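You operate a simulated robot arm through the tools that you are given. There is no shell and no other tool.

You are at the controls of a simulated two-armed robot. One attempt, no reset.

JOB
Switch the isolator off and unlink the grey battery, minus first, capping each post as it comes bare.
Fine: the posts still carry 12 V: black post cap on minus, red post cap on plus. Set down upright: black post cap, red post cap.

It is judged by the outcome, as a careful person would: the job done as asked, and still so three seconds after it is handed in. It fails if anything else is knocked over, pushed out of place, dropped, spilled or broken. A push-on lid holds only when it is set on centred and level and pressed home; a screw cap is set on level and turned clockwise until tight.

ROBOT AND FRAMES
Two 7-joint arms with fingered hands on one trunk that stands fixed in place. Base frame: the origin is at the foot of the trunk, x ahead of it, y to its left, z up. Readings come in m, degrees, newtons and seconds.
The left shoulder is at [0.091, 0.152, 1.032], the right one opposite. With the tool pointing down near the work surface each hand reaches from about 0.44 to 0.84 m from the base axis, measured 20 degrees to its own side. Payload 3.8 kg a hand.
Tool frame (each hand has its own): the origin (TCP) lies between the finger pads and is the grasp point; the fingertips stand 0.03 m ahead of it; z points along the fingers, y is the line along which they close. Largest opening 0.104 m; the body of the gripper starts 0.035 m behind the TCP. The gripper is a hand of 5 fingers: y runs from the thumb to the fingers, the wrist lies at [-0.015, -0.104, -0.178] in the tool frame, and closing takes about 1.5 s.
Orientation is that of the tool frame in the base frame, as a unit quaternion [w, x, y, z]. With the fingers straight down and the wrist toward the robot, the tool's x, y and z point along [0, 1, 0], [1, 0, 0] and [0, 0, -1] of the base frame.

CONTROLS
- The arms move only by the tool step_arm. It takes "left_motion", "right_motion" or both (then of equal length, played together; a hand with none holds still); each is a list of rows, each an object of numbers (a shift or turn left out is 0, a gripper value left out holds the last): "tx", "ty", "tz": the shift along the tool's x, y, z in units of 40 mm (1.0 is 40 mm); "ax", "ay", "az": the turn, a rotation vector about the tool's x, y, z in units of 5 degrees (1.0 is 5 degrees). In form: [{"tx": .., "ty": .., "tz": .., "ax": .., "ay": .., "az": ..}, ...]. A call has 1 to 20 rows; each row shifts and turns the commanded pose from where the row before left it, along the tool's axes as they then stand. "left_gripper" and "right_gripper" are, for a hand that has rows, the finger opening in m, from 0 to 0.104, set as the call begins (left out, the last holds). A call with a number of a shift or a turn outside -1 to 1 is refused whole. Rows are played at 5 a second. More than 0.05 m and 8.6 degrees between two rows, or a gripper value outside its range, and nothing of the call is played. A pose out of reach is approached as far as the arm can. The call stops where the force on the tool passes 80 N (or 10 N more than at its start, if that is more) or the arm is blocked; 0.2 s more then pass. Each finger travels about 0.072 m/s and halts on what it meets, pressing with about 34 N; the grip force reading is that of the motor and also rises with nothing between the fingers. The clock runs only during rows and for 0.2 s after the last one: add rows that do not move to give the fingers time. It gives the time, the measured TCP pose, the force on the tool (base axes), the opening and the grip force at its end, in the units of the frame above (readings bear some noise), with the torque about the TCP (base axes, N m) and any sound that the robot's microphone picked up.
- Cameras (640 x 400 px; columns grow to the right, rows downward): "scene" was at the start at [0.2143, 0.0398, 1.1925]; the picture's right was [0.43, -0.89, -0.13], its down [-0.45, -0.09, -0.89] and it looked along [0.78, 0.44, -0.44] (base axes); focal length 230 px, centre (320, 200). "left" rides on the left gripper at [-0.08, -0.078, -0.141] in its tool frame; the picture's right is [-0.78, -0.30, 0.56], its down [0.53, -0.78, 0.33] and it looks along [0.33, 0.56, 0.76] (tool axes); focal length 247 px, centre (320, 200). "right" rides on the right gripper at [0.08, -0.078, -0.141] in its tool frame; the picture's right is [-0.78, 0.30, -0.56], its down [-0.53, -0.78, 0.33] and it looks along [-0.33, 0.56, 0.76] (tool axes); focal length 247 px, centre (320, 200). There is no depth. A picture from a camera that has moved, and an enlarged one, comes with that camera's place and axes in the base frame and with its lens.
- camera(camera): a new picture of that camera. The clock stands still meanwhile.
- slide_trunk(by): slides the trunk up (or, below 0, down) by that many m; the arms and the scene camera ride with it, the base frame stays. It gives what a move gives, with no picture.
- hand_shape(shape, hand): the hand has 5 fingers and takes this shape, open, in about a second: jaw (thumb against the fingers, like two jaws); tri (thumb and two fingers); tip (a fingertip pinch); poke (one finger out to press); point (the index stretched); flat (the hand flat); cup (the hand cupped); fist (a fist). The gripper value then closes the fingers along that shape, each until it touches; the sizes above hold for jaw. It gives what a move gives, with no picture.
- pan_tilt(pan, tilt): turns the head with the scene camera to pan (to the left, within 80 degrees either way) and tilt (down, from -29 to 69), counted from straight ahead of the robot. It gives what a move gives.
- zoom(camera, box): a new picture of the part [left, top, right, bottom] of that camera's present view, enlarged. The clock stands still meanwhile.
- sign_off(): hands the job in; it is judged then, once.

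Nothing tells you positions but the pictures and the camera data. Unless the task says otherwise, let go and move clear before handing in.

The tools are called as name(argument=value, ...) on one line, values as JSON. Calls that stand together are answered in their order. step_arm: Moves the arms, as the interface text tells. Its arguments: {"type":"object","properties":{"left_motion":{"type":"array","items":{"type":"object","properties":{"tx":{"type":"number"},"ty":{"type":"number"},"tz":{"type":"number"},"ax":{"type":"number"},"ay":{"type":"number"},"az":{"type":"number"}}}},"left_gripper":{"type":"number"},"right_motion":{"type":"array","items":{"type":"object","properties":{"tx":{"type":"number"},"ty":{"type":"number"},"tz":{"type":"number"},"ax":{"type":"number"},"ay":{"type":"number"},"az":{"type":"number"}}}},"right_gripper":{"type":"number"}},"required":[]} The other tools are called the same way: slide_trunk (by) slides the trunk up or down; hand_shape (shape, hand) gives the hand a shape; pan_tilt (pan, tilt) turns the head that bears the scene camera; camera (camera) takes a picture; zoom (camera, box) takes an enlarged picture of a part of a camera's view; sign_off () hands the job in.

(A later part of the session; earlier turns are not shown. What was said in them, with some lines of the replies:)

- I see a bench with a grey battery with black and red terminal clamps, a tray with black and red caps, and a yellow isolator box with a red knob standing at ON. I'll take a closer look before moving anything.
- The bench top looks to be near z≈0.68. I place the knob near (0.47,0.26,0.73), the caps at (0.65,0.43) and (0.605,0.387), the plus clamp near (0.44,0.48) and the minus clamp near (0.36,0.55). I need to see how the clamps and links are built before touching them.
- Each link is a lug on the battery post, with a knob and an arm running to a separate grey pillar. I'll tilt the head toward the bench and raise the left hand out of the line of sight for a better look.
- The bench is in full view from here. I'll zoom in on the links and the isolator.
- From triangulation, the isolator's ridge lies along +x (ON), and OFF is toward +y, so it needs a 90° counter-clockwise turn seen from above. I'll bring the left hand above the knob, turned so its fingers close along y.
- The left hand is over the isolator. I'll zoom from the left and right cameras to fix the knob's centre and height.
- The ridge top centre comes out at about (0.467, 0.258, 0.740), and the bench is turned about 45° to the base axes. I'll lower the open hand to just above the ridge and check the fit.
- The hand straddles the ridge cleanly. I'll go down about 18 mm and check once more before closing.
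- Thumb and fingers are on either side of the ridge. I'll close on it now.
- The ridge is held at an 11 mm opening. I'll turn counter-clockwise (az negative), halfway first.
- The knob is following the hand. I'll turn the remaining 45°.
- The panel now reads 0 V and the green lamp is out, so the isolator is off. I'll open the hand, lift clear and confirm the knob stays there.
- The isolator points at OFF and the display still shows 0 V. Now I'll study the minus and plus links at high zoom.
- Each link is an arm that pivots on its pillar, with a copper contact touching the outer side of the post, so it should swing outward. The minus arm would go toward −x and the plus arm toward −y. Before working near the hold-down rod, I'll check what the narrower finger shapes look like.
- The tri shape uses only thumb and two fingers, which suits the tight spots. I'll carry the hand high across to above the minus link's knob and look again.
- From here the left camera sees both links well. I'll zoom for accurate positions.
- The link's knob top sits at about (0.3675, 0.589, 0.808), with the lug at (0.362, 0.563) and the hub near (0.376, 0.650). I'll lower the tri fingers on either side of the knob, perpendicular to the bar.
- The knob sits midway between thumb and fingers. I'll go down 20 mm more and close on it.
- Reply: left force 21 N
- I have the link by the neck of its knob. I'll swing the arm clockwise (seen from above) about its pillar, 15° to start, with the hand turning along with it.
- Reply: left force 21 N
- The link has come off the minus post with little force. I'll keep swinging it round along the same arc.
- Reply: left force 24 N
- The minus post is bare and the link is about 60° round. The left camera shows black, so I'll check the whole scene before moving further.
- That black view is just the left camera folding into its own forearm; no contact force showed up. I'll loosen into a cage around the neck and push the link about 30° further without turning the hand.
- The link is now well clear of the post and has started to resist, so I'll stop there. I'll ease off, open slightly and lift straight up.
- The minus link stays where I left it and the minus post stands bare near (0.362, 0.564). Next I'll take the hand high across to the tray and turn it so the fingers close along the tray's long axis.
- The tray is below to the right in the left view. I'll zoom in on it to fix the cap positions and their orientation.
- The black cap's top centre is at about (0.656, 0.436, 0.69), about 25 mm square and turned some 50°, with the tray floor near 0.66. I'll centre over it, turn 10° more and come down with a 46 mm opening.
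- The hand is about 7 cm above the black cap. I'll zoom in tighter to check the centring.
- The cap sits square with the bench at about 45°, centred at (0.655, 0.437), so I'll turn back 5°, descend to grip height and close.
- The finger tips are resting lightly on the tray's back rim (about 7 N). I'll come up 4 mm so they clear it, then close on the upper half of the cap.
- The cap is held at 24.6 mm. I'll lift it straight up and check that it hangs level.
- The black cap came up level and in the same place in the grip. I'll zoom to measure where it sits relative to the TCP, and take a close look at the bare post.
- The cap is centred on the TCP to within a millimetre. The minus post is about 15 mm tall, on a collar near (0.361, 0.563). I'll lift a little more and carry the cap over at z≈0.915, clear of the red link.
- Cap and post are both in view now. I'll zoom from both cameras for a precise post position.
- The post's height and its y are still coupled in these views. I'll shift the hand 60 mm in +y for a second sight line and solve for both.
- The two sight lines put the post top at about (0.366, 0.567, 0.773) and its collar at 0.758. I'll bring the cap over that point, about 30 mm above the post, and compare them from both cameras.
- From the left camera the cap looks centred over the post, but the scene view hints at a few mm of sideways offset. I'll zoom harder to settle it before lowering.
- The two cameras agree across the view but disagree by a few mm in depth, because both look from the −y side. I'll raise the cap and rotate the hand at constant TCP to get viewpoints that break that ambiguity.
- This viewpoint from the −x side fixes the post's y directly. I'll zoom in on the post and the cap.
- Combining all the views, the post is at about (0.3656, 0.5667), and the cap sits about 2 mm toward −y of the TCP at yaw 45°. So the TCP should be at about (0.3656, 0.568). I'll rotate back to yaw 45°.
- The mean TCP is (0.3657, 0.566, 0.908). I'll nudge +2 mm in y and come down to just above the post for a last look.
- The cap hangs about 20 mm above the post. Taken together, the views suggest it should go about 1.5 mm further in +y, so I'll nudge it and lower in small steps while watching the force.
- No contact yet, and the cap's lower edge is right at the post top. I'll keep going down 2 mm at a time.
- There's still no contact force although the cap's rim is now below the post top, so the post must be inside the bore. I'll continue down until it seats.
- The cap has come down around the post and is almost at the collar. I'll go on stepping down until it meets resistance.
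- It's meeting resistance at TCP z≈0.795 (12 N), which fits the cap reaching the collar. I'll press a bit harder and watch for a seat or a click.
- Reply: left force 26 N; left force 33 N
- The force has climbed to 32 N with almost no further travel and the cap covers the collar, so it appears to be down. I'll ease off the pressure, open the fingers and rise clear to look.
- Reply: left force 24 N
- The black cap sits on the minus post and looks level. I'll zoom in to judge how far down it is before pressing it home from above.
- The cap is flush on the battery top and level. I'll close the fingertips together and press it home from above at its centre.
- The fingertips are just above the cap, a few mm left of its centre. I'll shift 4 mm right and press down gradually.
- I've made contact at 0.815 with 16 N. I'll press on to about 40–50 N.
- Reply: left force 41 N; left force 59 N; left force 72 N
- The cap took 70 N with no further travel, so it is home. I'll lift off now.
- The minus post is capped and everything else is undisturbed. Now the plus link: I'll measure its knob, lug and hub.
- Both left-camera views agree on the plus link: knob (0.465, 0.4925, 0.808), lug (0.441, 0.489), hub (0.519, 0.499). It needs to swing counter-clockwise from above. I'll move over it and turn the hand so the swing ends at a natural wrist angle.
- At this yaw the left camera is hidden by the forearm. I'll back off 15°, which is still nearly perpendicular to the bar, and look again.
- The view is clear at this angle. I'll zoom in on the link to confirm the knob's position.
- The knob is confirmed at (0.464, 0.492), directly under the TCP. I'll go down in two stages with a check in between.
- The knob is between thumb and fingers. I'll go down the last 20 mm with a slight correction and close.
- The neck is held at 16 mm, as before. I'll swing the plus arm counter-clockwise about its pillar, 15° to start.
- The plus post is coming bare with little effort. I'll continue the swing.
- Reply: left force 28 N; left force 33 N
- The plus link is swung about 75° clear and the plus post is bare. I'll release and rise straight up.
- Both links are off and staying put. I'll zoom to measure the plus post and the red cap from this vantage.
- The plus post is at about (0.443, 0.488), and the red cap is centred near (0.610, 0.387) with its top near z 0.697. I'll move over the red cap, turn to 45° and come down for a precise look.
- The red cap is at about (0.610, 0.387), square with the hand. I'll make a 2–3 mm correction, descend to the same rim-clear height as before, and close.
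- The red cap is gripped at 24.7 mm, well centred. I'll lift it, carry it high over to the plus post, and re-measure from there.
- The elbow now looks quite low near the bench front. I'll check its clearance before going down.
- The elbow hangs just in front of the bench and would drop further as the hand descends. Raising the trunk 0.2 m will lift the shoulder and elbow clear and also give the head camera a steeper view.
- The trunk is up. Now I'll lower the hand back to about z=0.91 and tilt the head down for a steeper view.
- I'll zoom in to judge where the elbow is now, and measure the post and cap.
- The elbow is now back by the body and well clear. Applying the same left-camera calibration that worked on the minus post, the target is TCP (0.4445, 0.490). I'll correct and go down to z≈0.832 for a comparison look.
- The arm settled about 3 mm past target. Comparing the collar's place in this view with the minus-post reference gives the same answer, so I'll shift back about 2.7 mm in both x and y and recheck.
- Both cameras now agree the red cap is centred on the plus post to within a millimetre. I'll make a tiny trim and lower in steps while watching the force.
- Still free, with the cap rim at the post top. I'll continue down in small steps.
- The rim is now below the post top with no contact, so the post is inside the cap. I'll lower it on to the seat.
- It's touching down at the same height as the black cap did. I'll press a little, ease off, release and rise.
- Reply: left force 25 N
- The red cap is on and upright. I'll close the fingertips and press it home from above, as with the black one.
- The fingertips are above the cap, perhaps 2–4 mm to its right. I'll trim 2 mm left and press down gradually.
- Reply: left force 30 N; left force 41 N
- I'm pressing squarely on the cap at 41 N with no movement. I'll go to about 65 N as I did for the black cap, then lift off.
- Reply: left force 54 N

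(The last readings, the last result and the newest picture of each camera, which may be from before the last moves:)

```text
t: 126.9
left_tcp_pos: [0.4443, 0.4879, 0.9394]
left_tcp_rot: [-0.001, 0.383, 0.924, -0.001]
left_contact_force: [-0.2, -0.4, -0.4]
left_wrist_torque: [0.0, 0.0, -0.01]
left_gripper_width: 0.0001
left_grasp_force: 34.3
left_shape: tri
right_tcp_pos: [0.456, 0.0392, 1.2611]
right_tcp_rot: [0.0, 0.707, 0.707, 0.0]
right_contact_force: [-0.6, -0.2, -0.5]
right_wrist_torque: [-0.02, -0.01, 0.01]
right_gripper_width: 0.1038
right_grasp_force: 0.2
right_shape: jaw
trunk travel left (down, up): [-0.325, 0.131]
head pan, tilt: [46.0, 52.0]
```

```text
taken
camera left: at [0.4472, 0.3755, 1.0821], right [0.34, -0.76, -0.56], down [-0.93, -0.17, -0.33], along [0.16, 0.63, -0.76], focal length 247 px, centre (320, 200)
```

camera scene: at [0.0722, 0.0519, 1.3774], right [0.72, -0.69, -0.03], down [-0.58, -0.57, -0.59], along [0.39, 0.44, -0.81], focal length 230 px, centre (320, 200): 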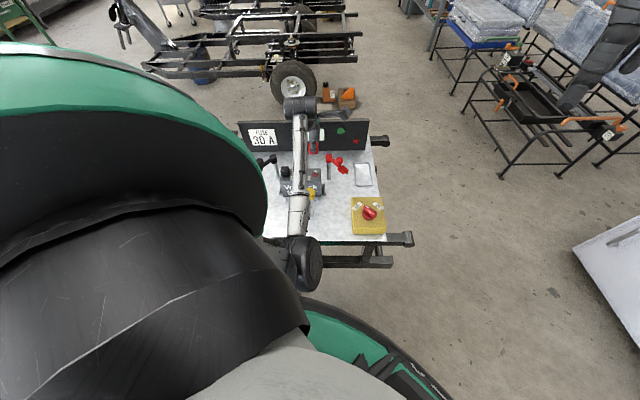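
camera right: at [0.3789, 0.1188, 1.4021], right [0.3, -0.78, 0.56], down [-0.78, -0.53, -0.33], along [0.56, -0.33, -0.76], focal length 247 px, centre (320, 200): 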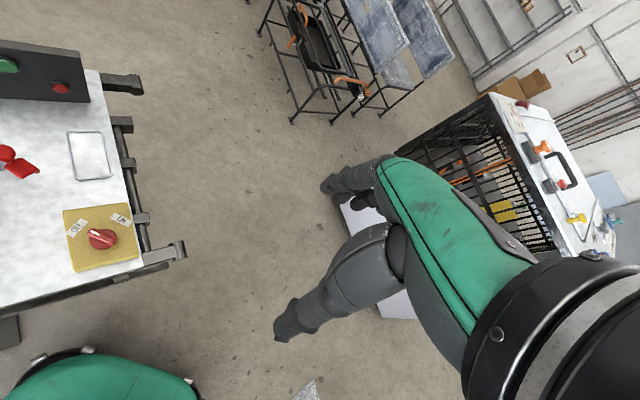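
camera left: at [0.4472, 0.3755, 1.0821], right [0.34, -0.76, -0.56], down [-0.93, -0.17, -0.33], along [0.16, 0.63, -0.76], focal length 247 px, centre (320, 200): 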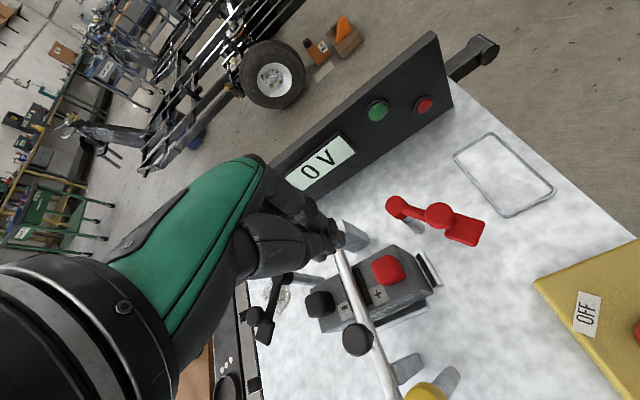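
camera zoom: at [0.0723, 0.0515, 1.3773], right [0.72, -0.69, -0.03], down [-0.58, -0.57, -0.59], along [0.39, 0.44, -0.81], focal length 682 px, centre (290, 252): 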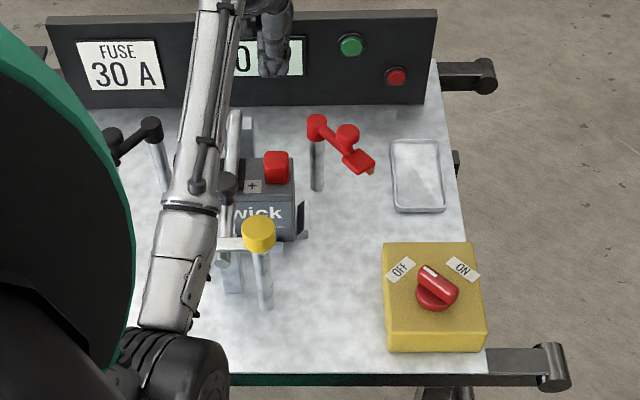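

Both posts are capped and the display reads 0 V. I'll check the caps, links and isolator closely.

zoom(camera="left", box=[290, 235, 430, 340])

zoom(camera="scene", box=[330, 170, 390, 225])

zoom(camera="scene", box=[260, 140, 350, 210])

```text
3.81 times, centred on (360, 288) of left
camera zoom: at [0.4472, 0.3755, 1.0821], right [0.34, -0.76, -0.56], down [-0.93, -0.17, -0.33], along [0.16, 0.63, -0.76], focal length 941 px, centre (168, -133)
```

zoom: 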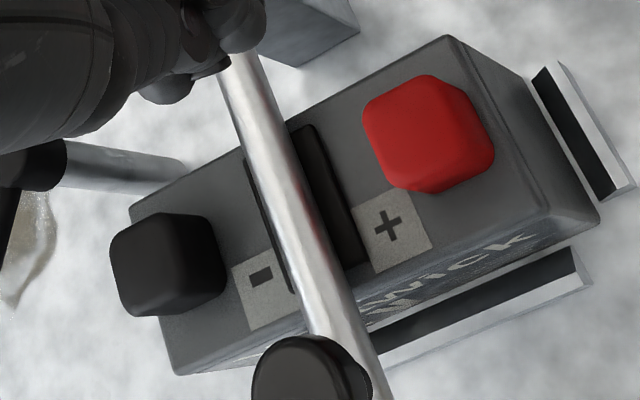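

```text
7.27 times, centred on (360, 198) of scene
camera zoom: at [0.0723, 0.0515, 1.3773], right [0.72, -0.69, -0.03], down [-0.58, -0.57, -0.59], along [0.39, 0.44, -0.81], focal length 1673 px, centre (29, 218)
```

zoom: 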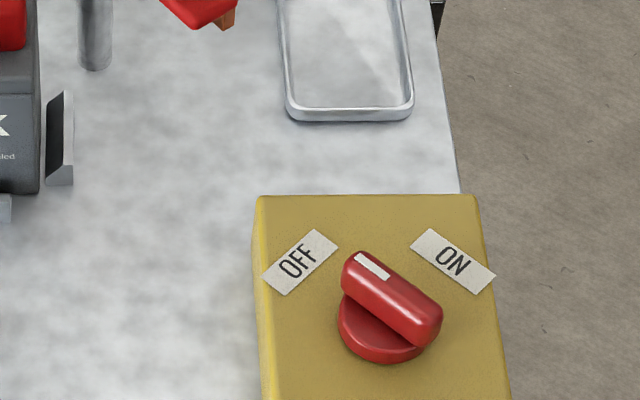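

```text
5.71 times, centred on (305, 175) of scene
camera zoom: at [0.0723, 0.0515, 1.3773], right [0.72, -0.69, -0.03], down [-0.58, -0.57, -0.59], along [0.39, 0.44, -0.81], focal length 1315 px, centre (406, 343)
```

zoom: 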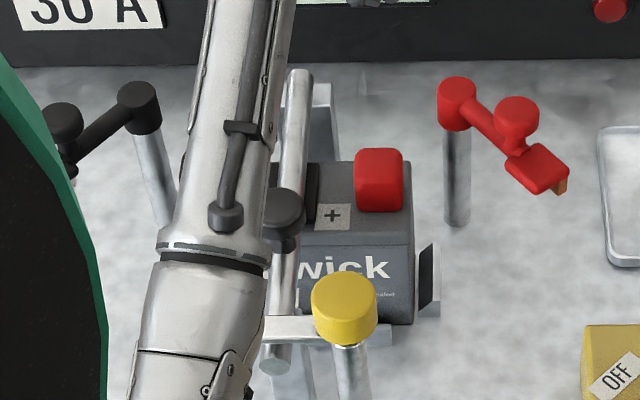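

The caps are level and flush, both links are clear, and the isolator points to OFF. I'll raise the hand well clear and take a final look.

step_arm(left_motion=[{"tz": -0.9}, {"tz": -0.9}, {"tz": -0.9}, {"tz": -0.9}, {"tz": -0.9}, {}, {}, {}], left_gripper=0.05)

camera(camera="scene")

zoom(camera="left", box=[280, 160, 520, 400])

```text
t: 128.7
left_tcp_pos: [0.4467, 0.4876, 1.1201]
left_tcp_rot: [0.0, 0.383, 0.924, 0.0]
left_contact_force: [-0.2, 0.3, -0.6]
left_wrist_torque: [0.0, 0.0, 0.01]
left_gripper_width: 0.0498
left_grasp_force: 0.0
left_shape: tri
right_tcp_pos: [0.4564, 0.0398, 1.2607]
right_tcp_rot: [0.0, 0.707, 0.707, 0.0]
right_contact_force: [-0.6, 0.1, -0.5]
right_wrist_torque: [0.02, 0.02, -0.03]
right_gripper_width: 0.1037
right_grasp_force: 0.0
right_shape: jaw
trunk travel left (down, up): [-0.325, 0.131]
head pan, tilt: [46.0, 52.0]
```

```text
taken
camera scene: at [0.0722, 0.0518, 1.3773], right [0.72, -0.69, -0.03], down [-0.58, -0.57, -0.59], along [0.39, 0.44, -0.81], focal length 230 px, centre (320, 200)
```

scene: 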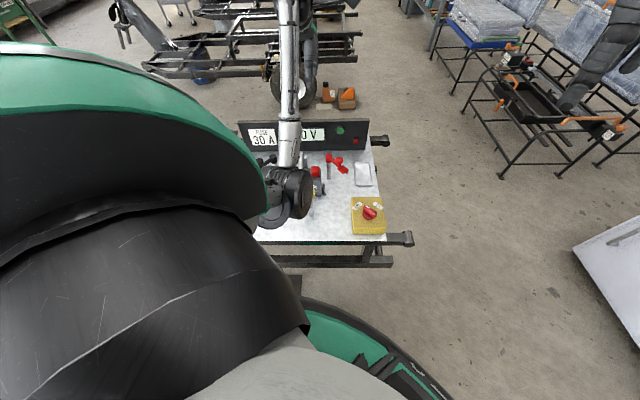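

```text
1.67 times, centred on (400, 280) of left
camera zoom: at [0.4474, 0.3748, 1.2618], right [0.34, -0.76, -0.56], down [-0.93, -0.17, -0.33], along [0.16, 0.63, -0.76], focal length 412 px, centre (187, 67)
```

zoom: 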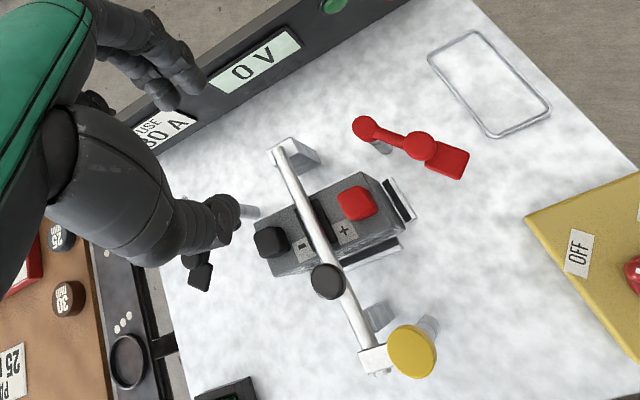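

The isolator is off and the display reads 0 V. Both links are swung off their posts, with the black cap on minus and the red cap on plus, both upright and pressed home. Nothing else has moved and the hand is well clear, so I'm handing the job in.

sign_off()

```text
The job is handed in.
```

The isolator is off and the grey battery is unlinked, and I've handed the job in. The panel display reads 0 V and its green lamp is out.

- **Order:** I switched the isolator off first, then swung the minus link away and capped that post. The plus link and its cap came after.
- **Caps:** The black cap is on minus and the red cap is on plus, both upright and level. I pressed each down from above, to about 70 N on the black and 54 N on the red, and neither moved any further.
- **Links:** Both links are swung well clear of the posts and stayed where I left them.
- **Surroundings:** In the last pictures nothing else had been knocked, dropped or moved. The left hand is open and well above the bench.

I raised the trunk by 0.2 m to keep the left elbow clear of the bench, and it is still raised.
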